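You operate a simulated robot arm through the tools that you are given. There is no shell and no other tool. Be economical: measure what you need, move in short steps, check, and stop when the job is done.

You are at the controls of a simulated two-armed robot. One attempt, no reset.

Task
Grain out the seam mark with the pad that the job card names.
Fine: extractor on first, stroke along the grain, dig no hollow; pad back, extractor off.
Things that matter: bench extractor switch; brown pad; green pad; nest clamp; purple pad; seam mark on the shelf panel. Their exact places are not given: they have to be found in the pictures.

It is judged by the outcome, as a careful person would: the job done as asked, and still so three seconds after it is handed in. It fails if anything else is knocked over, pushed out of place, dropped, spilled or broken.

Robot
Two 7-joint arms with two-finger parallel grippers on one trunk, hanging from a carriage that runs on a gantry, over the field with the corners [-0.553, -1.796], [0.727, -1.803], [0.74, 0.497], [-0.54, 0.504] (x, y) and turns from -299 to 389 degrees about z. Base frame: it is fixed where the carriage stands at the start and does not move with it; the origin is on the floor, on the carriage's upright axis, x ahead of it, y to its left, z up; the surface under the hand at the start is at about z = 0.859. Readings come in m, degrees, newtons and seconds.
The left shoulder is at the start at [0.04, 0.173, 1.541], the right one opposite. With the tool pointing down near the work surface each hand reaches from about 0.1 to 0.62 m from the robot's upright axis, wherever it stands, measured 20 degrees to its own side. Places, roughly: bench extractor switch [0.7, 0.1, 0.8]; nest clamp [0.9, 0.1, 0.9]; seam mark on the shelf panel [0.9, -0.2, 0.9]. Payload 3.43 kg a hand.
Tool frame (each hand has its own): the origin (TCP) lies between the finger pads and is the grasp point; the fingertips stand 0.03 m ahead of it; z points along the fingers, y is the line along which they close. Largest opening 0.094 m; finger width 0.028, thickness 0.01; the body of the gripper, 0.05 by 0.096 m, starts 0.055 m behind the TCP.
Orientation is that of the tool frame in the base frame, as a unit quaternion [w, x, y, z]. With the fingers straight down and closing along the base's y, the tool's x points along the base's -x, its y along +y and its z along -z.

Tools
- The arms move only by the tool servo_tool. It takes "left_motion", "right_motion" or both (then of equal length, played together; a hand with none holds still); each is one flat list of numbers, 6 for each row, row after row: the shift along the base's x, y, z in mm, then the turn, a rotation vector about the base's x, y, z in degrees. In form: [x, y, z, ax, ay, az, x, y, z, ax, ay, az, ...]. A call has 1 to 8 rows; each row shifts and turns the commanded pose from where the row before left it. "left_hand" and "right_hand" are, for a hand that has rows, the gripper command, from -1 (shut) to 1 (fully open), values between in proportion, set as the call begins (left out, the last holds). A row lasts 0.2 s, in which the tool goes at most 0.05 m and 8.6 degrees; a call with a longer step from one row to the next is refused whole, and so is a gripper value outside its range. Where a pose cannot be reached the arm comes as near as it can. A force on the tool above 40 N (or 10 N above the force at the start of the call, whichever is more), or a blocked arm, ends the call early, and 0.2 s more pass. Each finger travels about 0.072 m/s and halts on what it meets, pressing with about 20 N; the grip force reading is that of the motor and also rises with nothing between the fingers. The clock runs only during rows and for 0.2 s after the last one: add rows that do not move to give the fingers time. It gives the time, the measured TCP pose, the force on the tool (base axes), the opening and the grip force at its end, in the units of the frame above (readings bear some noise), with the torque about the TCP (base axes, N m) and any sound that the robot's microphone picked up.
- Cameras (640 x 400 px; columns grow to the right, rows downward): "scene" is now at [0.2232, -0.0119, 1.8088]; the picture's right is [-0.16, -0.99, 0.00], its down [-0.88, 0.14, -0.45] and it looks along [0.44, -0.07, -0.89] (base axes); focal length 277 px, centre (320, 200). "left" rides on the left gripper at [0.076, -0.014, -0.103] in its tool frame; the picture's right is [0.18, 0.98, 0.00], its down [-0.75, 0.14, -0.64] and it looks along [-0.63, 0.12, 0.77] (tool axes); focal length 243 px, centre (320, 200). "right" rides on the right gripper at [0.076, 0.014, -0.103] in its tool frame; the picture's right is [-0.18, 0.98, 0.00], its down [-0.75, -0.14, -0.64] and it looks along [-0.63, -0.12, 0.77] (tool axes); focal length 243 px, centre (320, 200).
- capture(camera): a new picture of that camera. The clock stands still meanwhile.
- lift_body(by): slides the trunk up (or, below 0, down) by that many m; the arms and the scene camera ride with it, the base frame stays. It gives what a move gives, with no picture.
- base_move(legs): drives the robot by 1 to 6 legs, each [ahead, left, turn to the left] in m, m and degrees, along the robot's own axes; the way and the turn of a leg run together, so that a leg with both is an arc; at most 1.5 m and 180 degrees a leg. The arms and the cameras ride along, it lands a little off, and it stops where it bumps. It keeps to its track: a leg is cut to what the track allows. It gives what a move gives.
- turn_head(pan, tilt): turns the head with the scene camera to pan (to the left, within 86 degrees either way) and tilt (down, from -29 to 69), counted from straight ahead of the robot. It gives what a move gives.
- pixel_to_xyz(camera, pixels): there is no depth. For up to 12 entries [column, row, z] of the newest picture of that camera ("zoom" is the newest enlarged one), the place [x, y] in the base frame at which the ray of that pixel passes the height z, good to about 0.002 m. The clock stands still meanwhile.
- zoom(camera, box): a new picture of the part [left, top, right, bottom] of that camera's present view, enlarged. The clock stands still meanwhile.
- finish_job(): hands the job in; it is judged then, once.

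Keep the steps short. Do not move on a guess: measure, check each grasp and each placing, and mend mistakes. In all there are 80 turns and 58 pictures (those below and enlarged ones count). Leave the grippers open and the arms clear of the work at the hand-in unless told otherwise, and finish with a single line.

The tools are called by a JSON object that holds its "method" and its "body". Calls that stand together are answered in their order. servo_tool: Moves the arms, as the interface text tells. Its arguments: {"type":"object","properties":{"left_motion":{"type":"array","items":{"type":"number"}},"left_hand":{"type":"number"},"right_motion":{"type":"array","items":{"type":"number"}},"right_hand":{"type":"number"}},"required":[]} The other tools are called the same way: lift_body (by) slides the trunk up or down; base_move (legs) drives the base; turn_head (pan, tilt) turns the head that bears the scene camera; capture (camera) takes a picture; pixel_to_xyz (camera, pixels) gives the place at which the rays of pixels pass given heights; zoom (camera, box) takes an enlarged picture of a part of a camera's view; finish_job () hands the job in.

At the start:

```text
t: 0.0
left_position: [0.5154, 0.1948, 1.1393]
left_tcp_rot: [0.051, -0.009, 0.999, -0.004]
left_force: [78.6, -97.0, -267.4]
left_wrist_torque: [12.17, -17.13, 9.81]
left_opening: 0.0938
left_finger_force: 0.1
right_position: [0.6267, -0.2375, 1.2075]
right_tcp_rot: [0.079, 0.0, 0.997, -0.008]
right_force: [108.9, 12.0, -261.0]
right_wrist_torque: [-3.75, -14.94, -2.3]
right_opening: 0.094
right_finger_force: 0.0
trunk travel left (down, up): [-0.694, 0.087]
robot x, y, heading: [0.0005, -0.0012, -0.0]
head pan, tilt: [-9.2, 63.5]
```

scene: 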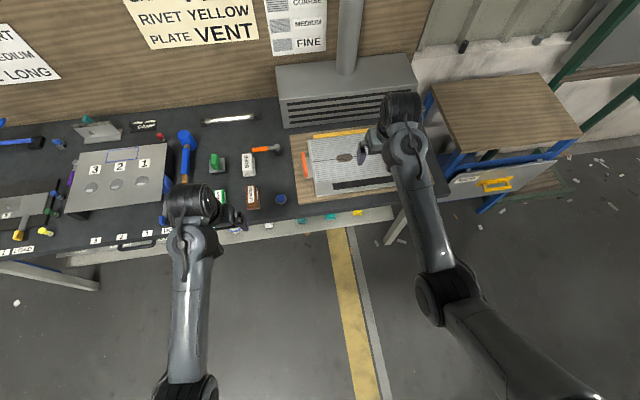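
right: 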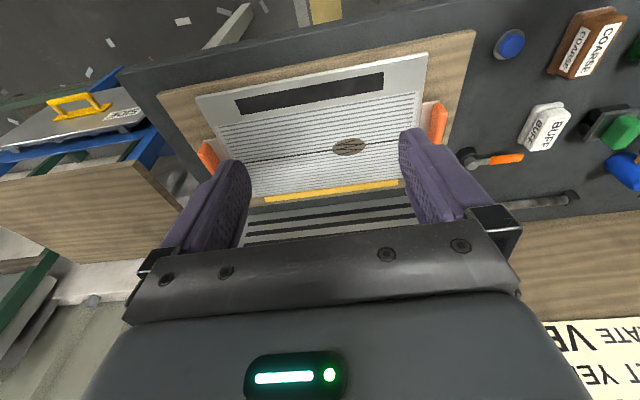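
left: 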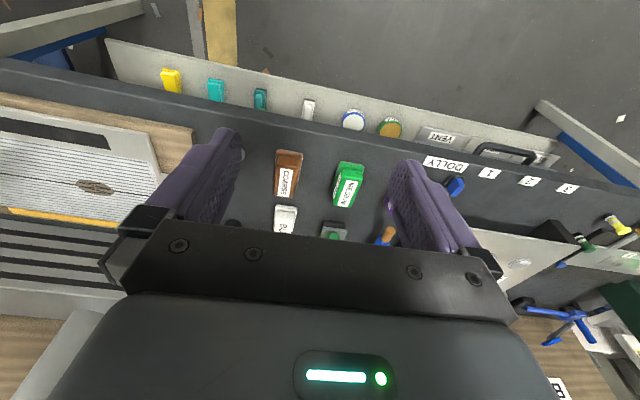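

I see the panel with a brown seam mark, pads labelled COARSE (brown), MEDIUM (green), BUFF (white), and cards on the wall. First I read the cards on the wall by tilting the head up.

{"method": "turn_head", "body": {"pan": 0, "tilt": 30}}

{"method": "capture", "body": {"camera": "scene"}}

```text
t: 1.0
left_position: [0.5178, 0.1953, 1.1385]
left_tcp_rot: [0.057, -0.012, 0.998, -0.005]
left_force: [36.8, -49.9, -117.5]
left_wrist_torque: [6.12, -7.56, 5.05]
left_opening: 0.0939
left_finger_force: 0.0
right_position: [0.6297, -0.2372, 1.2075]
right_tcp_rot: [0.086, 0.0, 0.996, -0.009]
right_force: [51.6, 8.8, -118.3]
right_wrist_torque: [-2.14, -6.75, -1.44]
right_opening: 0.0939
right_finger_force: 0.0
trunk travel left (down, up): [-0.694, 0.087]
robot x, y, heading: [0.0004, -0.0013, -0.1]
head pan, tilt: [0.0, 30.0]
```

```text
54 pictures are left
```

scene: 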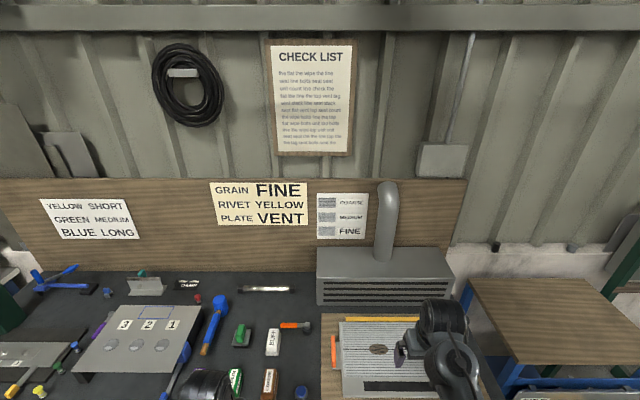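

The card says GRAIN FINE. I must find the FINE pad; some is hidden by the left arm. I zoom on the bench.

{"method": "zoom", "body": {"camera": "scene", "box": [0, 260, 240, 400]}}

{"method": "zoom", "body": {"camera": "scene", "box": [200, 180, 480, 400]}}

{"method": "zoom", "body": {"camera": "left", "box": [100, 30, 560, 280]}}

```text
2.67 times, centred on (120, 330) of scene
```

zoom: 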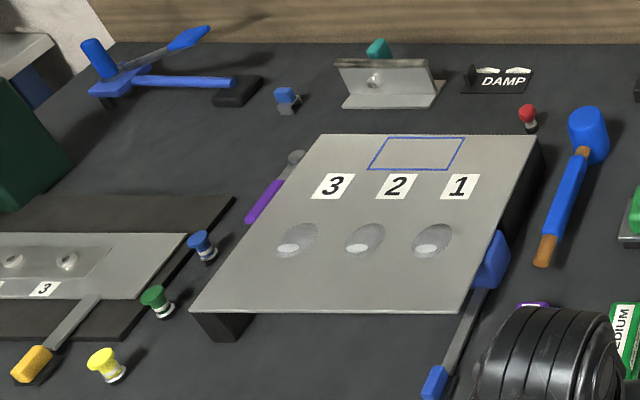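

```text
1.82 times, centred on (340, 290) of scene
```

zoom: 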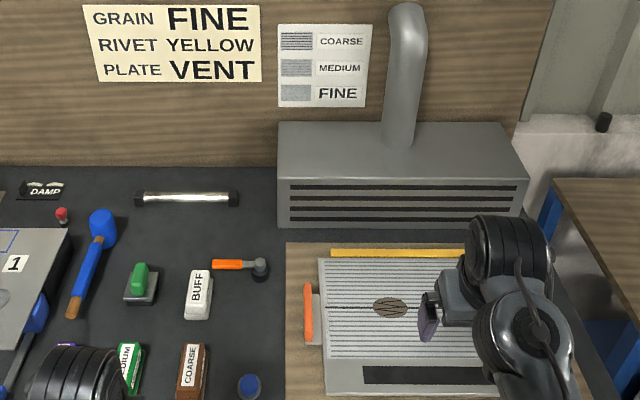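

```text
1.39 times, centred on (330, 155) of left
```

zoom: 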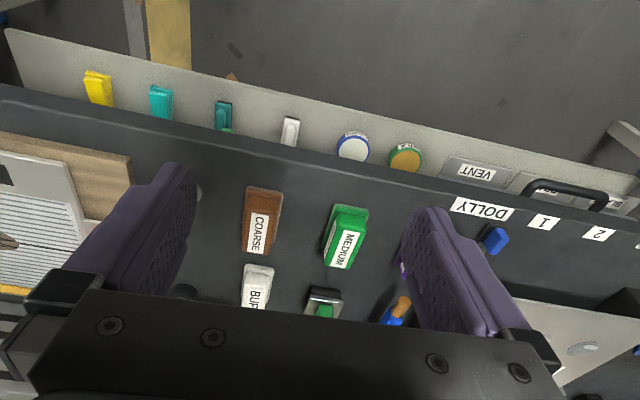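

The FINE pad is probably the purple one, hidden beneath the left wrist. I back the robot off by 0.5 m to see the bench and its front face with its switches.

{"method": "base_move", "body": {"legs": [[-0.5, 0, 0]]}}

{"method": "turn_head", "body": {"pan": 5, "tilt": 42}}

{"method": "capture", "body": {"camera": "scene"}}

```text
t: 3.9
left_position: [0.0326, 0.1934, 1.1394]
left_tcp_rot: [0.055, -0.008, 0.998, -0.006]
left_force: [37.3, -46.2, -119.1]
left_wrist_torque: [5.69, -7.68, 4.7]
left_opening: 0.094
left_finger_force: 0.1
right_position: [0.1417, -0.2398, 1.2068]
right_tcp_rot: [0.085, 0.004, 0.996, -0.008]
right_force: [51.5, 2.7, -118.1]
right_wrist_torque: [-1.49, -6.78, -0.85]
right_opening: 0.094
right_finger_force: 0.0
trunk travel left (down, up): [-0.694, 0.087]
robot x, y, heading: [-0.4862, 0.0035, -0.5]
head pan, tilt: [0.0, 30.0]
```

```text
t: 4.6
left_position: [0.0325, 0.1914, 1.1388]
left_tcp_rot: [0.058, -0.01, 0.998, -0.007]
left_force: [19.2, -28.3, -58.9]
left_wrist_torque: [3.47, -3.79, 2.94]
left_opening: 0.0941
left_finger_force: 0.1
right_position: [0.1427, -0.2403, 1.2079]
right_tcp_rot: [0.088, 0.004, 0.996, -0.009]
right_force: [26.8, 1.7, -60.1]
right_wrist_torque: [-0.89, -3.42, -0.54]
right_opening: 0.0941
right_finger_force: 0.0
trunk travel left (down, up): [-0.694, 0.087]
robot x, y, heading: [-0.4883, 0.0024, -0.4]
head pan, tilt: [5.0, 42.0]
```

```text
50 pictures are left
```

scene: 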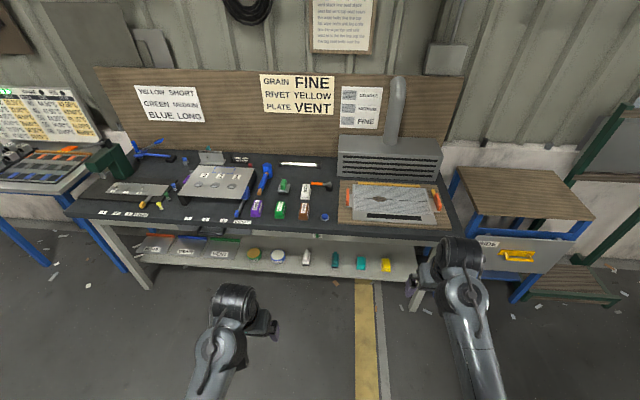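

The lower thing is a shelf; the blue round object near (325,217) may be the extractor switch. I zoom on the two parts of the bench.

{"method": "zoom", "body": {"camera": "scene", "box": [230, 150, 350, 225]}}

{"method": "zoom", "body": {"camera": "scene", "box": [310, 145, 470, 245]}}

```text
5.33 times, centred on (290, 188) of scene
```

zoom: 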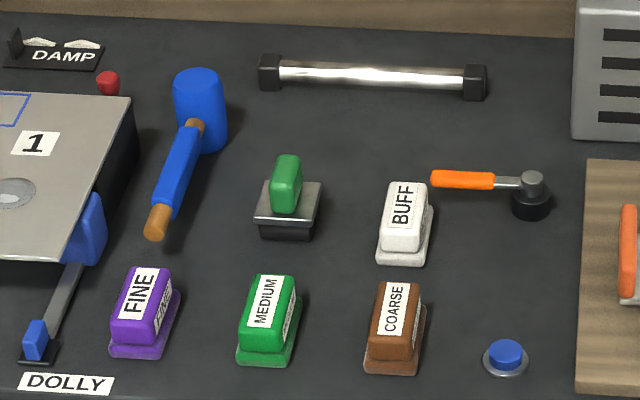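

```text
4.00 times, centred on (390, 195) of scene
```

zoom: 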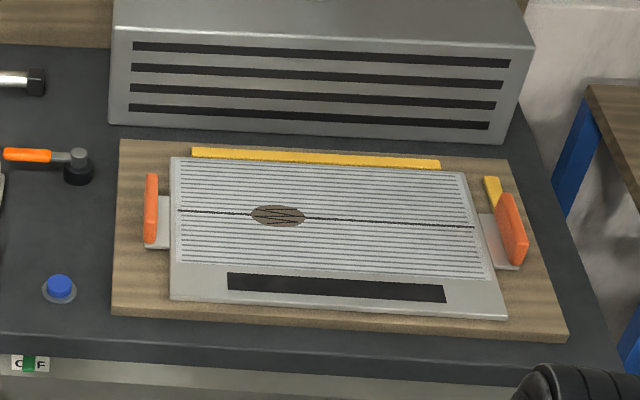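

There is something labelled (green, "O.F") on the front edge under the blue button around (317,237). I zoom there and look closer at the clamp and the orange lever.

{"method": "zoom", "body": {"camera": "scene", "box": [300, 205, 348, 247]}}

{"method": "zoom", "body": {"camera": "scene", "box": [335, 175, 455, 235]}}

{"method": "pixel_to_xyz", "body": {"camera": "scene", "pixels": [[325, 217, 0.87], [317, 237, 0.84], [257, 208, 0.88], [329, 186, 0.89], [313, 184, 0.89], [360, 199, 0.87]]}}

```text
9.52 times, centred on (324, 226) of scene
```

zoom: 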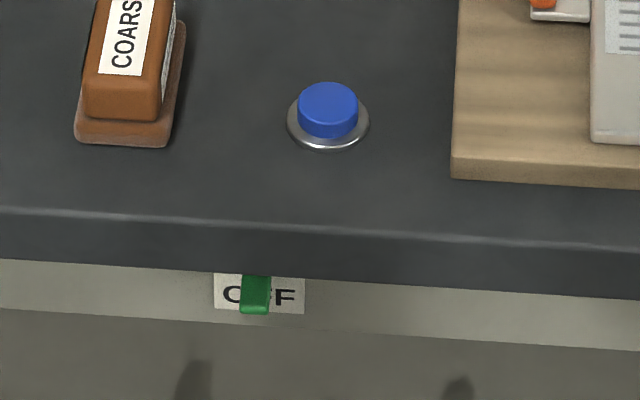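

```text
5.33 times, centred on (395, 205) of scene
```

zoom: 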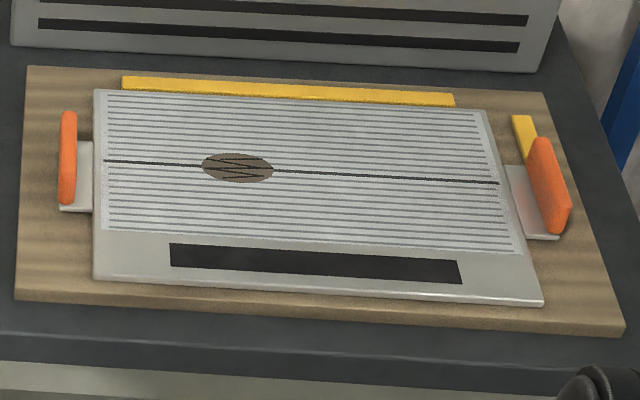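

```text
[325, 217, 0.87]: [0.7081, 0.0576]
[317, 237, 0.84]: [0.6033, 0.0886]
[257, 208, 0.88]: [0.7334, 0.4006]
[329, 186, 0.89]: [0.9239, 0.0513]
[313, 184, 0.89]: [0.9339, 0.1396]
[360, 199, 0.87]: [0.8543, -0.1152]
```

The switch seems to be the green paddle over an "OFF" label below the front edge (about y 0.09). I lower the trunk 0.55 m to see it from the front.

{"method": "lift_body", "body": {"by": -0.5}}

{"method": "turn_head", "body": {"pan": 5, "tilt": 22}}

{"method": "capture", "body": {"camera": "scene"}}

```text
refused: -0.5 is not a number from -0.4 to 0.4
```

```text
t: 5.4
left_position: [0.0337, 0.193, 1.1383]
left_tcp_rot: [0.058, -0.009, 0.998, -0.005]
left_force: [19.7, -27.8, -62.0]
left_wrist_torque: [3.37, -4.04, 2.84]
left_opening: 0.0941
left_finger_force: 0.1
right_position: [0.142, -0.2406, 1.2074]
right_tcp_rot: [0.087, 0.004, 0.996, -0.009]
right_force: [27.2, 2.9, -60.2]
right_wrist_torque: [-0.92, -3.49, -0.57]
right_opening: 0.0939
right_finger_force: 0.1
trunk travel left (down, up): [-0.694, 0.087]
robot x, y, heading: [-0.4881, 0.0047, -0.3]
head pan, tilt: [5.0, 22.0]
```

```text
45 pictures are left
```

scene: 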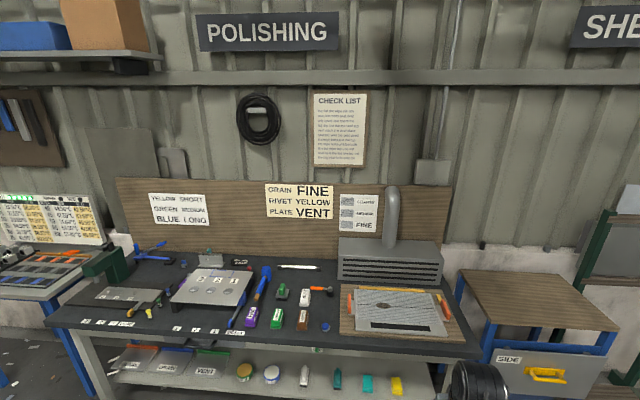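

Refused: limit 0.4. I lower 0.4.

{"method": "lift_body", "body": {"by": -0.4}}

{"method": "zoom", "body": {"camera": "scene", "box": [230, 200, 470, 350]}}

```text
t: 9.3
left_position: [0.0341, 0.1929, 0.7391]
left_tcp_rot: [0.059, -0.009, 0.998, -0.006]
left_force: [19.9, -23.2, -62.8]
left_wrist_torque: [2.94, -4.01, 2.5]
left_opening: 0.0941
left_finger_force: 0.1
right_position: [0.1424, -0.24, 0.8084]
right_tcp_rot: [0.088, 0.003, 0.996, -0.009]
right_force: [26.4, 1.2, -59.7]
right_wrist_torque: [-0.75, -3.49, -0.44]
right_opening: 0.0941
right_finger_force: 0.0
trunk travel left (down, up): [-0.294, 0.487]
robot x, y, heading: [-0.4882, 0.0017, -0.3]
head pan, tilt: [5.0, 22.0]
```

```text
2.67 times, centred on (350, 275) of scene
```

zoom: 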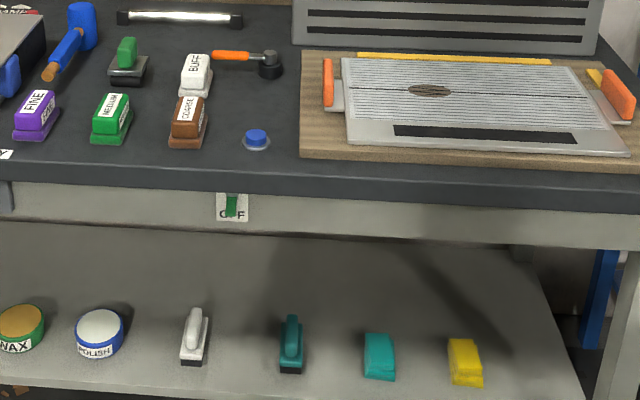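

{"method": "zoom", "body": {"camera": "scene", "box": [298, 262, 338, 292]}}

{"method": "zoom", "body": {"camera": "scene", "box": [300, 210, 480, 265]}}

{"method": "pixel_to_xyz", "body": {"camera": "scene", "pixels": [[317, 278, 0.79], [317, 278, 0.8], [317, 278, 0.81], [317, 271, 0.83], [326, 253, 0.88]]}}

```text
13.33 times, centred on (318, 277) of scene
```

zoom: 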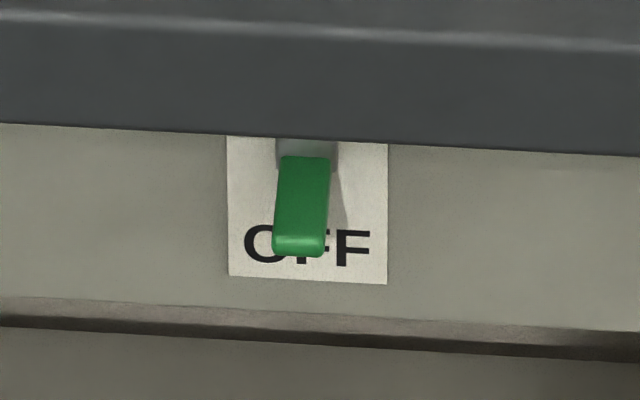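

```text
3.56 times, centred on (390, 238) of scene
```

zoom: 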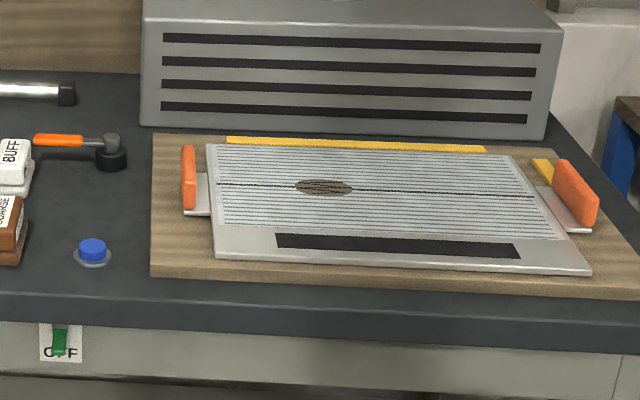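

```text
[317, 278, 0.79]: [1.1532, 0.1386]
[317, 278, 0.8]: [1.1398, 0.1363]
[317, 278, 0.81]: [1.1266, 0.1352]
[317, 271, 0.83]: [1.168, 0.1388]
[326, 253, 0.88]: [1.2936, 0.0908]
```

The pixel tool used the older picture; I use the newest zoom instead, then one zoom of the switch for its place.

{"method": "pixel_to_xyz", "body": {"camera": "zoom", "pixels": [[90, 250, 0.88], [110, 150, 0.885], [50, 140, 0.885], [300, 300, 0.86], [300, 320, 0.82], [60, 330, 0.81], [60, 352, 0.79], [40, 325, 0.82]]}}

{"method": "lift_body", "body": {"by": -0.29}}

{"method": "zoom", "body": {"camera": "scene", "box": [260, 120, 420, 220]}}

```text
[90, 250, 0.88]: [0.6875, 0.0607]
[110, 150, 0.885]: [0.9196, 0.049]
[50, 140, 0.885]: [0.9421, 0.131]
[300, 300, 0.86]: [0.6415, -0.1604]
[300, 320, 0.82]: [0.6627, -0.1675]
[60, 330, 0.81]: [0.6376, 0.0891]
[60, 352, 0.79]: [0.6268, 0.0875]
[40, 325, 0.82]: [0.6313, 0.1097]
```

```text
t: 12.2
left_position: [0.0332, 0.1928, 0.4499]
left_tcp_rot: [0.059, -0.008, 0.998, -0.006]
left_force: [19.8, -24.7, -62.0]
left_wrist_torque: [2.97, -4.01, 2.48]
left_opening: 0.094
left_finger_force: 0.1
right_position: [0.1421, -0.24, 0.518]
right_tcp_rot: [0.088, 0.003, 0.996, -0.009]
right_force: [26.1, 2.3, -61.2]
right_wrist_torque: [-0.78, -3.48, -0.41]
right_opening: 0.094
right_finger_force: 0.2
trunk travel left (down, up): [-0.004, 0.777]
robot x, y, heading: [-0.4873, 0.0, -0.3]
head pan, tilt: [5.0, 22.0]
```

```text
4.00 times, centred on (340, 170) of scene
```

zoom: 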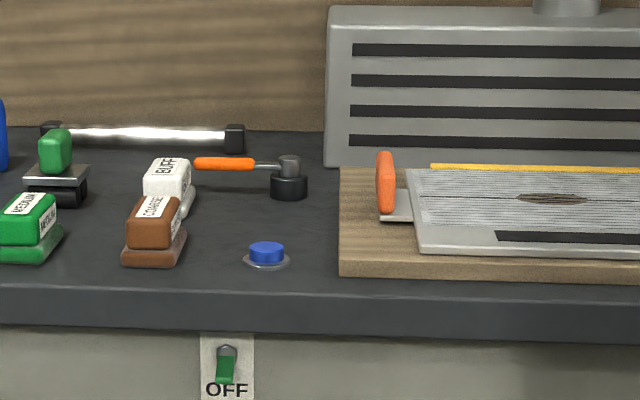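

I zoom closely on the switch from the low viewpoint and triangulate it.

{"method": "zoom", "body": {"camera": "scene", "box": [297, 195, 337, 225]}}

{"method": "pixel_to_xyz", "body": {"camera": "zoom", "pixels": [[300, 150, 0.81], [300, 200, 0.8], [300, 200, 0.81], [300, 100, 0.82], [300, 10, 0.82]]}}

```text
13.33 times, centred on (317, 210) of scene
```

zoom: 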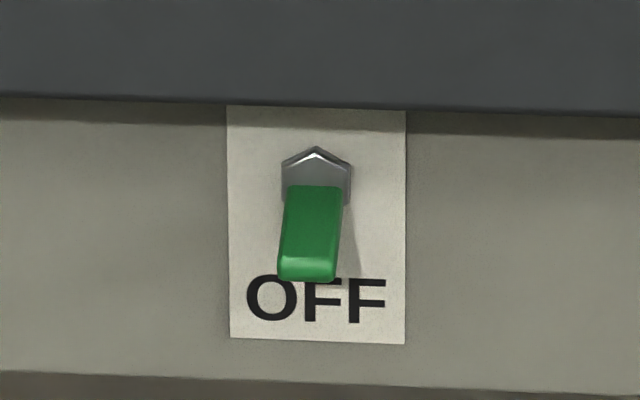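

```text
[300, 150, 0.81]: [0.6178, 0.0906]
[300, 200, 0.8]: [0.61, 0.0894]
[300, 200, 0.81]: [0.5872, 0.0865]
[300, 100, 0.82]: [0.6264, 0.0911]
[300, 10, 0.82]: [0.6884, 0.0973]
```

Triangulation of the two views: lever hub at about (0.70, 0.097, 0.77), lever tip at (0.68, 0.75), hanging down at OFF; bench underside near z 0.815. I raise the trunk 0.3, then point the left hand forward and lift the right hand out of the way.

{"method": "lift_body", "body": {"by": 0.3}}

{"method": "servo_tool", "body": {"left_motion": [20, 0, 0, 0, -8.4, 0, 20, 0, 0, 0, -8.4, 0, 20, 0, 0, 0, -8.4, 0, 20, 0, 0, 0, -8.4, 0, 20, 0, 0, 0, -8.4, 0], "left_hand": -1, "right_motion": [-20, 0, 40, 0, 0, 0, -20, 0, 40, 0, 0, 0, -20, 0, 40, 0, 0, 0, -20, 0, 40, 0, 0, 0, -20, 0, 40, 0, 0, 0]}}

{"method": "servo_tool", "body": {"left_motion": [20, 0, 0, 0, -8.4, 0, 20, 0, 0, 0, -8.4, 0, 20, 0, 0, 0, -8.4, 0, 20, 0, 0, 0, -8.4, 0, 20, 0, 0, 0, -8.4, 0, 0, 0, 0, 0, 0, 0], "right_motion": [-20, 0, 40, 0, 0, 0, -20, 0, 40, 0, 0, 0, -20, 0, 40, 0, 0, 0, 0, 0, 0, 0, 0, 0, 0, 0, 0, 0, 0, 0, 0, 0, 0, 0, 0, 0]}}

{"method": "capture", "body": {"camera": "left"}}

```text
t: 15.2
left_position: [0.0332, 0.193, 0.7478]
left_tcp_rot: [0.058, -0.008, 0.998, -0.005]
left_force: [19.2, -24.1, -62.4]
left_wrist_torque: [2.88, -4.07, 2.46]
left_opening: 0.0941
left_finger_force: 0.1
right_position: [0.1421, -0.2402, 0.817]
right_tcp_rot: [0.087, 0.003, 0.996, -0.009]
right_force: [26.5, 1.3, -61.6]
right_wrist_torque: [-0.78, -3.48, -0.46]
right_opening: 0.0938
right_finger_force: 0.0
trunk travel left (down, up): [-0.304, 0.477]
robot x, y, heading: [-0.49, -0.0006, -0.3]
head pan, tilt: [5.0, 22.0]
```

```text
t: 15.4
left_position: [0.034, 0.1926, 0.748]
left_tcp_rot: [0.063, -0.007, 0.998, -0.006]
left_force: [4.2, 0.6, -6.2]
left_wrist_torque: [0.02, -0.22, 0.08]
left_opening: 0.0586
left_finger_force: 0.1
right_position: [0.1425, -0.2404, 0.8212]
right_tcp_rot: [0.095, 0.002, 0.995, -0.009]
right_force: [18.7, 0.0, -27.8]
right_wrist_torque: [-0.29, -1.06, -0.22]
right_opening: 0.0939
right_finger_force: 0.0
trunk travel left (down, up): [-0.304, 0.477]
robot x, y, heading: [-0.488, 0.0014, -0.4]
head pan, tilt: [5.0, 22.0]
stopped in row 1 (right hand): the force on the tool passed its limit at 150 N (the readings are from after the stop); the commanded pose is now the measured one
```

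```text
t: 15.7
left_position: [0.0351, 0.194, 0.7483]
left_tcp_rot: [0.067, -0.006, 0.998, -0.006]
left_force: [-1.0, -0.2, 0.1]
left_wrist_torque: [0.02, 0.0, 0.0]
left_opening: 0.0227
left_finger_force: 0.0
right_position: [0.1433, -0.2405, 0.8238]
right_tcp_rot: [0.098, 0.002, 0.995, -0.011]
right_force: [12.6, 0.6, -19.3]
right_wrist_torque: [-0.2, -0.66, -0.08]
right_opening: 0.0942
right_finger_force: 0.1
trunk travel left (down, up): [-0.304, 0.477]
robot x, y, heading: [-0.4849, 0.0028, -0.2]
head pan, tilt: [5.0, 22.0]
stopped in row 1 (right hand): the force on the tool passed its limit at 101 N (the readings are from after the stop); the commanded pose is now the measured one
```

```text
39 pictures are left
```

left: 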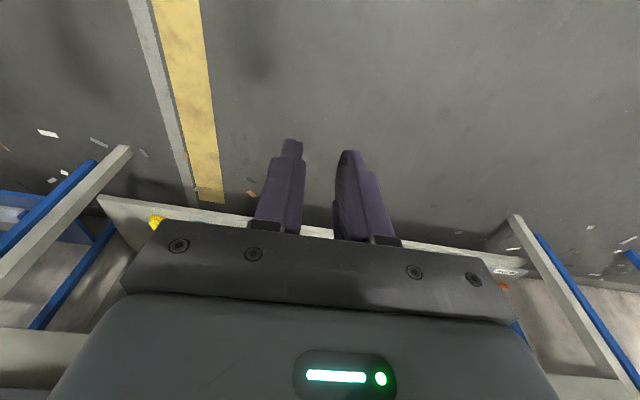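

The stops came from leftover forces at the right arm; commanded poses now equal measured ones. I settle the right arm briefly, then continue more gently.

{"method": "servo_tool", "body": {"right_motion": [0, 0, 5, 0, 0, 0, -5, 0, 10, 0, 0, 0, -10, 0, 20, 0, 0, 0, -20, 0, 30, 0, 0, 0, -20, 0, 40, 0, 0, 0, -20, 0, 40, 0, 0, 0, -20, 0, 30, 0, 0, 0, 0, 0, 10, 0, 0, 0]}}

{"method": "servo_tool", "body": {"left_motion": [5, 0, 0, 0, -2, 0, 10, 0, 0, 0, -6, 0, 20, 0, 0, 0, -8.4, 0, 20, 0, 0, 0, -8.4, 0, 20, 0, 0, 0, -8.4, 0, 20, 0, 0, 0, -8.4, 0, 20, 0, 0, 0, -8.4, 0, 10, 0, 0, 0, -4, 0]}}

```text
t: 16.0
left_position: [0.0361, 0.1932, 0.7488]
left_tcp_rot: [0.068, -0.007, 0.998, -0.006]
left_force: [0.0, -0.4, 0.8]
left_wrist_torque: [0.02, -0.05, -0.02]
left_opening: 0.0
left_finger_force: 19.4
right_position: [0.1442, -0.24, 0.826]
right_tcp_rot: [0.1, 0.001, 0.995, -0.01]
right_force: [9.5, -0.5, -13.8]
right_wrist_torque: [-0.12, -0.52, -0.07]
right_opening: 0.0939
right_finger_force: 0.1
trunk travel left (down, up): [-0.304, 0.477]
robot x, y, heading: [-0.4847, 0.0, -0.5]
head pan, tilt: [5.0, 22.0]
stopped in row 1 (right hand): the force on the tool passed its limit at 49 N (the readings are from after the stop); the commanded pose is now the measured one
```

```text
t: 17.8
left_position: [0.1603, 0.1895, 0.7498]
left_tcp_rot: [0.514, -0.004, 0.858, -0.007]
left_force: [-0.4, -0.2, 0.4]
left_wrist_torque: [0.01, 0.02, -0.02]
left_opening: 0.0
left_finger_force: 19.8
right_position: [0.1434, -0.24, 0.8254]
right_tcp_rot: [0.1, 0.0, 0.995, -0.01]
right_force: [14.1, 1.0, -28.3]
right_wrist_torque: [-0.37, -1.72, -0.19]
right_opening: 0.0941
right_finger_force: 0.0
trunk travel left (down, up): [-0.304, 0.477]
robot x, y, heading: [-0.4867, 0.0026, -0.3]
head pan, tilt: [5.0, 22.0]
```

Left hand works. Now the rest of its turn, and the right arm again.

{"method": "servo_tool", "body": {"left_motion": [10, 0, 0, 0, -7, 0, 20, 0, 0, 0, -7, 0, 20, 0, 0, 0, -7, 0, 10, 0, 0, 0, -7, 0]}}

{"method": "servo_tool", "body": {"right_motion": [-3, 0, 3, 0, 0, 0, -10, 0, 5, 0, 0, 0, -20, 0, 10, 0, 0, 0, -20, 0, 20, 0, 0, 0, -20, 0, 30, 0, 0, 0, -20, 0, 40, 0, 0, 0, -20, 0, 40, 0, 0, 0, -20, 0, 30, 0, 0, 0]}}

{"method": "capture", "body": {"camera": "left"}}

```text
t: 18.8
left_position: [0.2188, 0.192, 0.75]
left_tcp_rot: [0.706, 0.0, 0.708, -0.009]
left_force: [-0.5, 0.6, -0.3]
left_wrist_torque: [0.0, 0.04, 0.03]
left_opening: 0.0002
left_finger_force: 20.5
right_position: [0.143, -0.242, 0.827]
right_tcp_rot: [0.099, 0.001, 0.995, -0.011]
right_force: [14.8, 1.1, -29.9]
right_wrist_torque: [-0.41, -1.72, -0.19]
right_opening: 0.0941
right_finger_force: 0.0
trunk travel left (down, up): [-0.304, 0.477]
robot x, y, heading: [-0.4875, -0.0008, -0.4]
head pan, tilt: [5.0, 22.0]
```

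```text
t: 19.1
left_position: [0.2177, 0.1933, 0.75]
left_tcp_rot: [0.706, -0.001, 0.709, -0.009]
left_force: [0.0, 0.5, 0.6]
left_wrist_torque: [0.03, 0.0, -0.04]
left_opening: 0.0
left_finger_force: 20.6
right_position: [0.1429, -0.2401, 0.8279]
right_tcp_rot: [0.102, 0.0, 0.995, -0.01]
right_force: [10.9, -0.1, -15.0]
right_wrist_torque: [-0.13, -0.59, -0.08]
right_opening: 0.0938
right_finger_force: 0.1
trunk travel left (down, up): [-0.304, 0.477]
robot x, y, heading: [-0.4872, 0.0033, -0.3]
head pan, tilt: [5.0, 22.0]
stopped in row 1 (right hand): the force on the tool passed its limit at 53 N (the readings are from after the stop); the commanded pose is now the measured one
```

```text
38 pictures are left
```

left: 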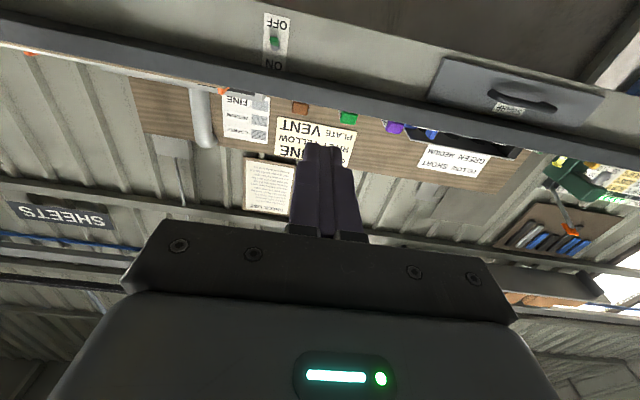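

The left camera now shows the switch with ON above OFF. The right arm is still strained; I let it creep in the direction it relaxes with several short calls.

{"method": "servo_tool", "body": {"right_motion": [0, 0, 0, 0, 0, 0, 0, 0, 0, 0, 0, 0, 0, 0, 0, 0, 0, 0]}}

{"method": "servo_tool", "body": {"right_motion": [2, 0, 2, 0, -1, 0, 2, 0, 4, 0, -1, 0, 0, 0, 10, 0, -2, 0, 0, 0, 20, 0, -2, 0, 0, 0, 20, 0, -2, 0]}}

{"method": "servo_tool", "body": {"right_motion": [0, 0, 0, 0, 0, 0, -5, 0, 10, 0, 0, 0, -10, 0, 20, 0, 0, 0, -10, 0, 30, 0, 0, 0, -20, 0, 30, 0, 0, 0]}}

```text
t: 19.9
left_position: [0.2186, 0.1929, 0.7493]
left_tcp_rot: [0.706, 0.0, 0.708, -0.009]
left_force: [0.3, -0.1, -0.6]
left_wrist_torque: [0.02, 0.01, 0.03]
left_opening: 0.0001
left_finger_force: 20.1
right_position: [0.1439, -0.2419, 0.8269]
right_tcp_rot: [0.102, -0.001, 0.995, -0.011]
right_force: [14.5, 1.6, -27.8]
right_wrist_torque: [-0.39, -1.63, -0.25]
right_opening: 0.0941
right_finger_force: 0.0
trunk travel left (down, up): [-0.304, 0.477]
robot x, y, heading: [-0.4876, 0.0054, -0.2]
head pan, tilt: [5.0, 22.0]
```

```text
t: 21.2
left_position: [0.2198, 0.1925, 0.7497]
left_tcp_rot: [0.706, -0.001, 0.708, -0.008]
left_force: [0.3, 0.2, -0.5]
left_wrist_torque: [0.0, 0.01, -0.01]
left_opening: 0.0
left_finger_force: 19.8
right_position: [0.1485, -0.2396, 0.8839]
right_tcp_rot: [0.173, -0.001, 0.985, -0.011]
right_force: [11.6, 0.5, -12.5]
right_wrist_torque: [-0.14, -0.59, -0.09]
right_opening: 0.0939
right_finger_force: 0.1
trunk travel left (down, up): [-0.304, 0.477]
robot x, y, heading: [-0.488, 0.0005, -0.2]
head pan, tilt: [5.0, 22.0]
stopped in row 5 (right hand): the force on the tool passed its limit at 48 N (the readings are from after the stop); the commanded pose is now the measured one
```

```text
t: 21.7
left_position: [0.2201, 0.1928, 0.7492]
left_tcp_rot: [0.706, 0.0, 0.709, -0.009]
left_force: [0.3, -0.9, -0.3]
left_wrist_torque: [-0.01, -0.01, 0.03]
left_opening: 0.0001
left_finger_force: 19.7
right_position: [0.1493, -0.2392, 0.8865]
right_tcp_rot: [0.177, -0.001, 0.984, -0.012]
right_force: [12.2, -0.5, -13.6]
right_wrist_torque: [-0.09, -0.59, -0.04]
right_opening: 0.0937
right_finger_force: 0.0
trunk travel left (down, up): [-0.304, 0.477]
robot x, y, heading: [-0.4909, 0.0068, -0.1]
head pan, tilt: [5.0, 22.0]
stopped in row 2 (right hand): the force on the tool passed its limit at 61 N (the readings are from after the stop); the commanded pose is now the measured one
```

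The right wrist is at a pitch limit: it can rise only if the fingers tilt forward. I raise it while tilting.

{"method": "servo_tool", "body": {"right_motion": [0, 0, 5, 0, -4, 0, 0, 0, 10, 0, -5, 0, 0, 0, 15, 0, -5, 0, 0, 0, 20, 0, -5, 0, -5, 0, 20, 0, -5, 0, -5, 0, 20, 0, -5, 0, -5, 0, 20, 0, -5, 0, 0, 0, 0, 0, 0, 0]}}

{"method": "zoom", "body": {"camera": "left", "box": [240, 0, 320, 80]}}

{"method": "pixel_to_xyz", "body": {"camera": "left", "pixels": [[273, 43, 0.75], [273, 43, 0.76], [273, 35, 0.75], [273, 35, 0.76], [280, 0, 0.7]]}}

```text
t: 23.5
left_position: [0.2202, 0.1931, 0.7495]
left_tcp_rot: [0.706, -0.001, 0.708, -0.008]
left_force: [1.2, -0.5, -0.2]
left_wrist_torque: [-0.02, 0.0, -0.02]
left_opening: 0.0001
left_finger_force: 19.7
right_position: [0.1333, -0.2404, 0.9951]
right_tcp_rot: [0.457, 0.002, 0.889, -0.011]
right_force: [0.6, -0.2, 0.2]
right_wrist_torque: [0.04, -0.01, -0.06]
right_opening: 0.0938
right_finger_force: 0.0
trunk travel left (down, up): [-0.304, 0.477]
robot x, y, heading: [-0.4854, 0.0015, -0.3]
head pan, tilt: [5.0, 22.0]
```

```text
5.00 times, centred on (280, 40) of left
```

zoom: 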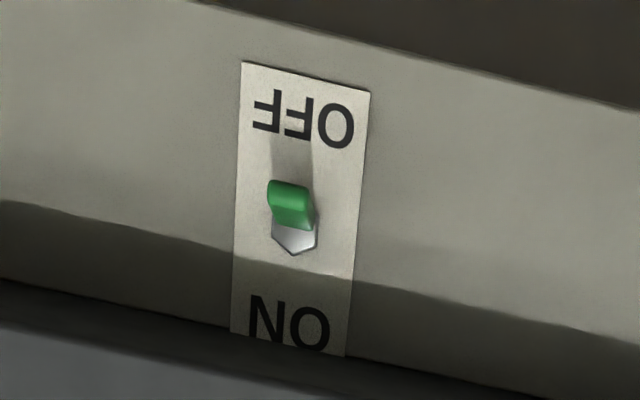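

```text
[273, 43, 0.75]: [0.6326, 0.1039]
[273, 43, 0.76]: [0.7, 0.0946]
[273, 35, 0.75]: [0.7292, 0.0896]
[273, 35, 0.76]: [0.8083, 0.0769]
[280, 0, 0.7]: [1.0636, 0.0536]
```

The right arm is free now. The lever tip ray agrees with (0.68, 0.097, 0.753). I move the left hand to y 0.097, z 0.71, and then drive 0.37 m ahead.

{"method": "servo_tool", "body": {"left_motion": [0, -24, -10, 0, 0, 0, 0, -24, -10, 0, 0, 0, 0, -24, -10, 0, 0, 0, 0, -24, -10, 0, 0, 0]}}

{"method": "base_move", "body": {"legs": [[0.37, 0, 0]]}}

{"method": "capture", "body": {"camera": "left"}}

```text
t: 24.5
left_position: [0.22, 0.0944, 0.7087]
left_tcp_rot: [0.706, -0.002, 0.708, -0.008]
left_force: [0.4, -0.1, -0.1]
left_wrist_torque: [0.0, -0.02, -0.01]
left_opening: 0.0
left_finger_force: 19.6
right_position: [0.1336, -0.2416, 0.9948]
right_tcp_rot: [0.457, 0.001, 0.889, -0.011]
right_force: [-0.5, -0.2, -0.7]
right_wrist_torque: [-0.01, 0.02, 0.07]
right_opening: 0.0939
right_finger_force: 0.0
trunk travel left (down, up): [-0.304, 0.477]
robot x, y, heading: [-0.4856, 0.0016, -0.2]
head pan, tilt: [5.0, 22.0]
```

```text
t: 26.8
left_position: [0.5832, 0.0942, 0.7093]
left_tcp_rot: [0.705, -0.003, 0.709, -0.008]
left_force: [0.8, -0.4, 0.1]
left_wrist_torque: [0.01, 0.0, 0.02]
left_opening: 0.0
left_finger_force: 20.0
right_position: [0.497, -0.2416, 0.9942]
right_tcp_rot: [0.456, 0.001, 0.89, -0.01]
right_force: [0.7, -0.4, -0.1]
right_wrist_torque: [0.01, 0.0, 0.03]
right_opening: 0.0941
right_finger_force: 0.0
trunk travel left (down, up): [-0.304, 0.477]
robot x, y, heading: [-0.1258, 0.0007, -0.2]
head pan, tilt: [5.0, 22.0]
```

```text
36 pictures are left
```

left: 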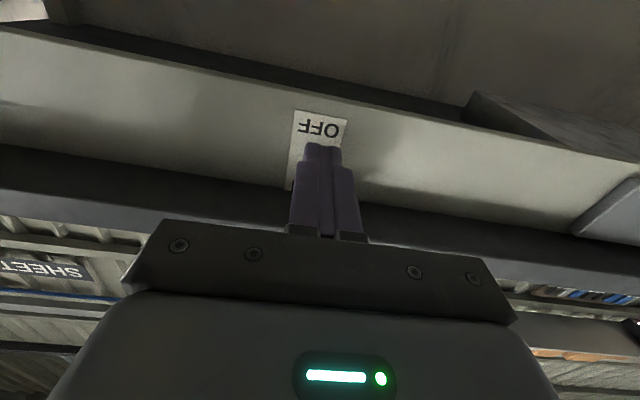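

Fingers are below the lever, pointing at it. I advance 75 mm so that the tips come below the lever.

{"method": "servo_tool", "body": {"left_motion": [15, 1, 0, 0, 0, 0, 20, 1, 0, 0, 0, 0, 20, 1, 0, 0, 0, 0, 15, 0, 0, 0, 0, 0, 5, 0, 0, 0, 0, 0]}}

{"method": "capture", "body": {"camera": "left"}}

```text
t: 28.0
left_position: [0.6436, 0.1006, 0.7184]
left_tcp_rot: [0.706, -0.003, 0.708, -0.008]
left_force: [0.4, 0.1, 0.5]
left_wrist_torque: [0.02, 0.01, -0.02]
left_opening: 0.0
left_finger_force: 20.3
left hand out of reach, approached as far as the arm can: row 3, 4, 5
right_position: [0.498, -0.2409, 0.9951]
right_tcp_rot: [0.457, 0.001, 0.89, -0.011]
right_force: [-0.2, -0.5, -0.6]
right_wrist_torque: [0.03, 0.0, 0.0]
right_opening: 0.094
right_finger_force: 0.0
trunk travel left (down, up): [-0.304, 0.477]
robot x, y, heading: [-0.1247, 0.0018, -0.4]
head pan, tilt: [5.0, 22.0]
```

```text
35 pictures are left
```

left: 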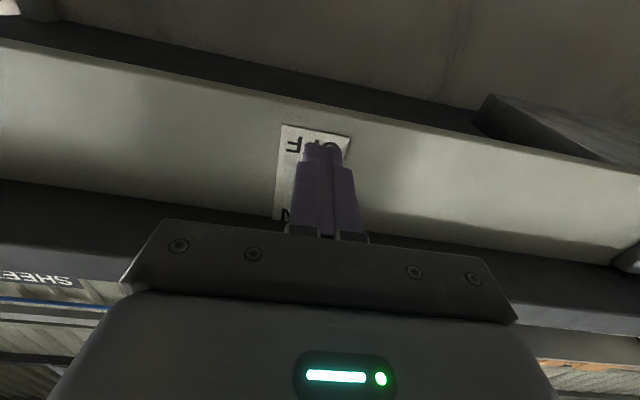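

Arm's reach ended. I pull the hand back and bring the base 0.08 m closer.

{"method": "servo_tool", "body": {"left_motion": [-20, -1, -2, 0, 0, 0, -30, -2, -4, 0, 0, 0, -30, 0, -4, 0, 0, 0, -20, 0, 0, 0, 0, 0]}}

{"method": "base_move", "body": {"legs": [[0.1, 0, 0]]}}

```text
t: 29.0
left_position: [0.5457, 0.112, 0.7096]
left_tcp_rot: [0.708, 0.004, 0.706, 0.003]
left_force: [-0.6, -0.8, -0.5]
left_wrist_torque: [-0.01, -0.03, 0.03]
left_opening: 0.0
left_finger_force: 20.5
right_position: [0.4952, -0.2417, 0.9943]
right_tcp_rot: [0.456, 0.001, 0.89, -0.011]
right_force: [-0.5, 0.3, -0.2]
right_wrist_torque: [0.01, -0.01, 0.05]
right_opening: 0.0937
right_finger_force: 0.1
trunk travel left (down, up): [-0.304, 0.477]
robot x, y, heading: [-0.1218, 0.001, -0.2]
head pan, tilt: [5.0, 22.0]
```

```text
t: 30.2
left_position: [0.6443, 0.1133, 0.7054]
left_tcp_rot: [0.707, 0.005, 0.707, 0.003]
left_force: [-0.3, -0.2, 0.6]
left_wrist_torque: [0.0, -0.04, -0.01]
left_opening: 0.0001
left_finger_force: 19.8
right_position: [0.597, -0.2396, 0.9944]
right_tcp_rot: [0.455, -0.001, 0.89, -0.01]
right_force: [0.1, 0.5, 0.0]
right_wrist_torque: [0.01, 0.03, -0.01]
right_opening: 0.0938
right_finger_force: 0.1
trunk travel left (down, up): [-0.304, 0.477]
robot x, y, heading: [-0.0261, -0.0016, 0.2]
head pan, tilt: [5.0, 22.0]
```

I correct y to 0.097 and advance to x 0.658.

{"method": "servo_tool", "body": {"left_motion": [0, -8, 0, 0, 0, 0, 5, -8, 0, 0, 0, 0, 9, 0, 0, 0, 0, 0, 0, 0, 0, 0, 0, 0]}}

{"method": "capture", "body": {"camera": "left"}}

```text
t: 31.2
left_position: [0.6579, 0.1095, 0.7021]
left_tcp_rot: [0.706, 0.009, 0.708, 0.012]
left_force: [-0.2, 0.4, -0.4]
left_wrist_torque: [-0.03, 0.0, 0.01]
left_opening: 0.0002
left_finger_force: 20.2
right_position: [0.5958, -0.2403, 0.9936]
right_tcp_rot: [0.456, 0.0, 0.89, -0.01]
right_force: [-0.6, -0.3, 0.1]
right_wrist_torque: [0.02, 0.0, -0.01]
right_opening: 0.0939
right_finger_force: 0.0
trunk travel left (down, up): [-0.304, 0.477]
robot x, y, heading: [-0.0253, -0.0016, -0.2]
head pan, tilt: [5.0, 22.0]
```

```text
34 pictures are left
```

left: 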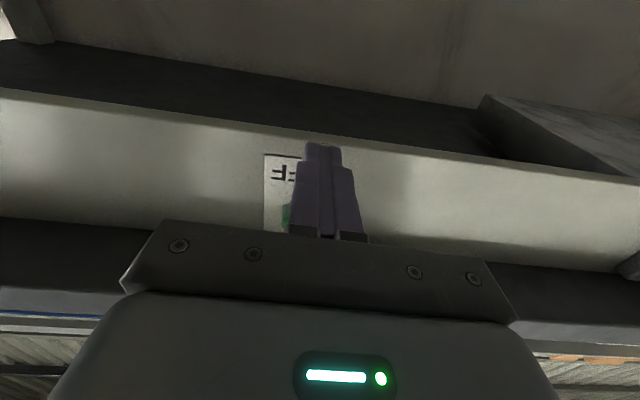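

The hand moved only 4 mm in y (joint limit), the lever is seen at (285,215), to the −y side. I shift the base 13 mm to the right instead.

{"method": "base_move", "body": {"legs": [[0, -0.013, 0]]}}

{"method": "capture", "body": {"camera": "left"}}

```text
t: 31.9
left_position: [0.6598, 0.0995, 0.7051]
left_tcp_rot: [0.707, 0.009, 0.707, 0.011]
left_force: [0.5, -0.5, -0.6]
left_wrist_torque: [-0.01, -0.02, 0.0]
left_opening: 0.0001
left_finger_force: 19.6
right_position: [0.5971, -0.2509, 0.9936]
right_tcp_rot: [0.455, 0.0, 0.89, -0.009]
right_force: [0.4, -0.7, 0.4]
right_wrist_torque: [0.01, 0.01, 0.01]
right_opening: 0.0943
right_finger_force: 0.1
trunk travel left (down, up): [-0.304, 0.477]
robot x, y, heading: [-0.0264, -0.0145, -0.1]
head pan, tilt: [5.0, 22.0]
```

```text
33 pictures are left
```

left: 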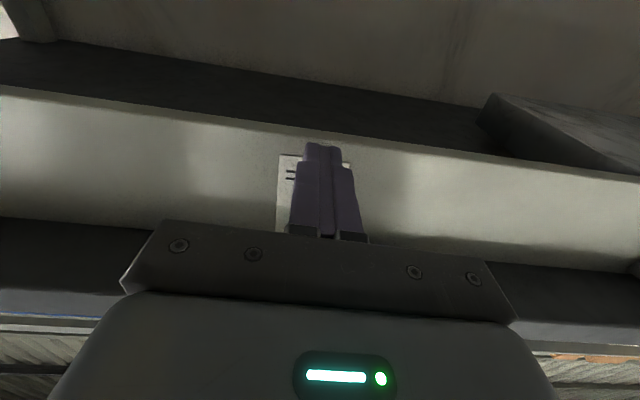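

Aligned now. I push up 60 mm in small steps.

{"method": "servo_tool", "body": {"left_motion": [0, 0, 10, 0, 0, 0, 0, 0, 10, 0, 0, 0, 0, 0, 10, 0, 0, 0, 0, 0, 10, 0, 0, 0, 0, 0, 10, 0, 0, 0, 0, 0, 10, 0, 0, 0, 0, 0, 10, 0, 0, 0]}}

{"method": "capture", "body": {"camera": "left"}}

```text
t: 33.5
left_position: [0.6515, 0.0995, 0.7589]
left_tcp_rot: [0.697, 0.009, 0.716, 0.017]
left_force: [1.5, 3.2, -38.6]
left_wrist_torque: [-0.1, 1.13, 0.16]
left_opening: 0.0
left_finger_force: 20.1
right_position: [0.5926, -0.2522, 0.9913]
right_tcp_rot: [0.453, -0.001, 0.891, -0.01]
right_force: [0.6, -0.3, -0.1]
right_wrist_torque: [0.01, 0.01, 0.01]
right_opening: 0.0941
right_finger_force: 0.1
trunk travel left (down, up): [-0.304, 0.477]
robot x, y, heading: [-0.0246, -0.0128, -0.2]
head pan, tilt: [5.0, 22.0]
```

```text
32 pictures are left
```

left: 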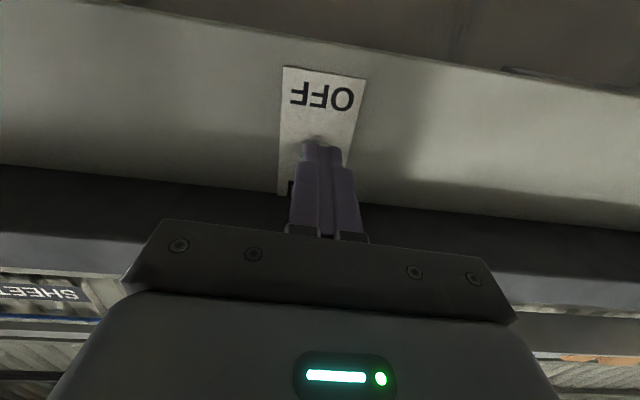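

Contact at the fingertip with 38 N and no click. I go down and back a bit to look at the lever.

{"method": "servo_tool", "body": {"left_motion": [0, 0, -20, 0, 0, 0, -5, 0, -20, 0, 0, 0, -40, 0, -10, 0, 0, 0, -40, 0, 0, 0, 0, 0]}}

{"method": "zoom", "body": {"camera": "left", "box": [240, 80, 400, 200]}}

```text
t: 34.5
left_position: [0.574, 0.0966, 0.7254]
left_tcp_rot: [0.708, 0.007, 0.706, 0.012]
left_force: [-0.4, 0.5, 1.2]
left_wrist_torque: [-0.01, -0.06, 0.02]
left_opening: 0.0
left_finger_force: 20.0
right_position: [0.596, -0.2518, 0.9943]
right_tcp_rot: [0.456, 0.0, 0.89, -0.01]
right_force: [-0.2, 0.9, 0.1]
right_wrist_torque: [-0.03, -0.02, 0.01]
right_opening: 0.0939
right_finger_force: 0.0
trunk travel left (down, up): [-0.304, 0.477]
robot x, y, heading: [-0.0243, -0.0146, -0.1]
head pan, tilt: [5.0, 22.0]
```

```text
3.33 times, centred on (320, 140) of left
```

zoom: 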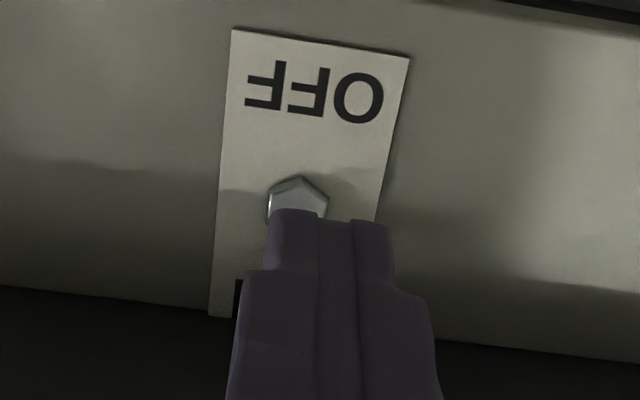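

The hub is seen and the green lever no longer hangs over OFF. I back off and lower to confirm that it stands at ON.

{"method": "servo_tool", "body": {"left_motion": [-30, 0, -20, 0, 0, 0, -40, 0, -20, 0, 0, 0, -40, 0, -10, 0, 0, 0, -40, 0, 0, 0, 0, 0]}}

{"method": "zoom", "body": {"camera": "left", "box": [240, 40, 400, 160]}}

```text
t: 35.5
left_position: [0.4219, 0.0976, 0.6733]
left_tcp_rot: [0.707, 0.008, 0.707, 0.013]
left_force: [-0.4, -1.0, -0.3]
left_wrist_torque: [-0.02, 0.02, 0.03]
left_opening: 0.0001
left_finger_force: 20.2
right_position: [0.5947, -0.2517, 0.9932]
right_tcp_rot: [0.455, 0.0, 0.89, -0.009]
right_force: [-0.3, 0.6, -0.2]
right_wrist_torque: [-0.01, -0.02, -0.01]
right_opening: 0.0941
right_finger_force: 0.0
trunk travel left (down, up): [-0.304, 0.477]
robot x, y, heading: [-0.0234, -0.0107, -0.2]
head pan, tilt: [5.0, 22.0]
```

```text
3.33 times, centred on (320, 100) of left
```

zoom: 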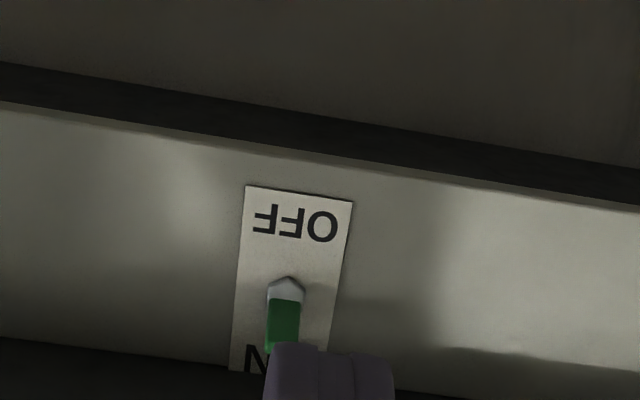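

The switch is ON. Now I raise the trunk by 0.38 m, turn the left hand to point down again, open it, and take a look.

{"method": "lift_body", "body": {"by": 0.38}}

{"method": "servo_tool", "body": {"left_motion": [0, 10, 0, 0, 8, 0, 0, 10, 0, 0, 8, 0, 0, 10, -5, 0, 8, 0, 0, 10, -5, 0, 8, 0, 0, 10, -5, 0, 8, 0, 0, 10, -5, 0, 8, 0, 0, 10, -5, 0, 8, 0, 0, 10, -5, 0, 8, 0]}}

{"method": "servo_tool", "body": {"left_motion": [0, 5, -5, 0, 8, 0, 0, 5, -5, 0, 8, 0, 0, 0, -5, 0, 8, 0, 0, 0, 0, 0, 0, 0], "left_hand": 1}}

{"method": "turn_head", "body": {"pan": 0, "tilt": 55}}

{"method": "capture", "body": {"camera": "scene"}}

```text
t: 39.2
left_position: [0.4246, 0.0985, 1.0541]
left_tcp_rot: [0.707, 0.007, 0.707, 0.012]
left_force: [-0.2, 0.4, -0.2]
left_wrist_torque: [0.01, 0.0, -0.02]
left_opening: 0.0
left_finger_force: 19.9
right_position: [0.5956, -0.2522, 1.3733]
right_tcp_rot: [0.455, 0.0, 0.89, -0.009]
right_force: [0.1, -0.1, -0.7]
right_wrist_torque: [-0.03, 0.0, 0.02]
right_opening: 0.0937
right_finger_force: 0.0
trunk travel left (down, up): [-0.684, 0.097]
robot x, y, heading: [-0.0213, -0.0159, 0.1]
head pan, tilt: [5.0, 22.0]
```

```text
t: 41.0
left_position: [0.4251, 0.1785, 1.0223]
left_tcp_rot: [0.224, 0.013, 0.974, 0.006]
left_force: [-0.6, -0.1, -0.3]
left_wrist_torque: [0.04, -0.01, 0.01]
left_opening: 0.0001
left_finger_force: 20.4
right_position: [0.5971, -0.2529, 1.3739]
right_tcp_rot: [0.455, 0.0, 0.891, -0.01]
right_force: [0.1, 0.1, 0.2]
right_wrist_torque: [-0.02, -0.02, 0.02]
right_opening: 0.0938
right_finger_force: 0.0
trunk travel left (down, up): [-0.684, 0.097]
robot x, y, heading: [-0.0249, -0.0109, 0.0]
head pan, tilt: [5.0, 22.0]
```

```text
t: 42.0
left_position: [0.4262, 0.1876, 1.0079]
left_tcp_rot: [0.016, 0.014, 1.0, 0.004]
left_force: [0.1, 0.3, 0.4]
left_wrist_torque: [-0.02, 0.0, -0.04]
left_opening: 0.0939
left_finger_force: 0.1
right_position: [0.5978, -0.2525, 1.3732]
right_tcp_rot: [0.456, 0.001, 0.89, -0.011]
right_force: [-1.6, 0.3, 0.7]
right_wrist_torque: [0.0, -0.02, -0.04]
right_opening: 0.0939
right_finger_force: 0.1
trunk travel left (down, up): [-0.684, 0.097]
robot x, y, heading: [-0.0202, -0.0136, -0.0]
head pan, tilt: [5.0, 22.0]
```

```text
t: 43.0
left_position: [0.4266, 0.1874, 1.008]
left_tcp_rot: [0.017, 0.015, 1.0, 0.003]
left_force: [0.5, 0.1, 0.6]
left_wrist_torque: [0.0, -0.03, -0.02]
left_opening: 0.0942
left_finger_force: 0.1
right_position: [0.5972, -0.2528, 1.3745]
right_tcp_rot: [0.455, 0.0, 0.89, -0.011]
right_force: [-0.1, 0.6, 0.2]
right_wrist_torque: [0.01, 0.01, -0.02]
right_opening: 0.094
right_finger_force: 0.1
trunk travel left (down, up): [-0.684, 0.097]
robot x, y, heading: [-0.0224, -0.0119, -0.2]
head pan, tilt: [0.0, 55.0]
```

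```text
29 pictures are left
```

scene: 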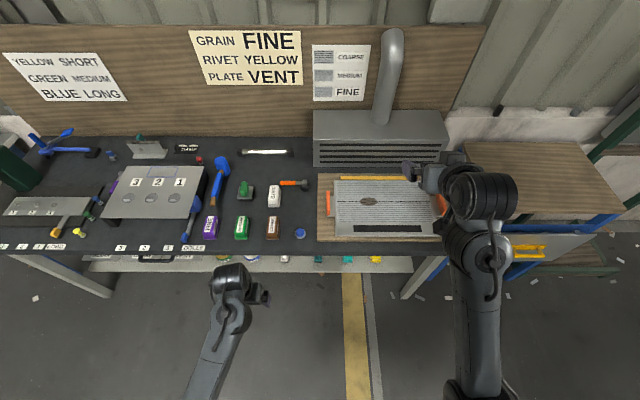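

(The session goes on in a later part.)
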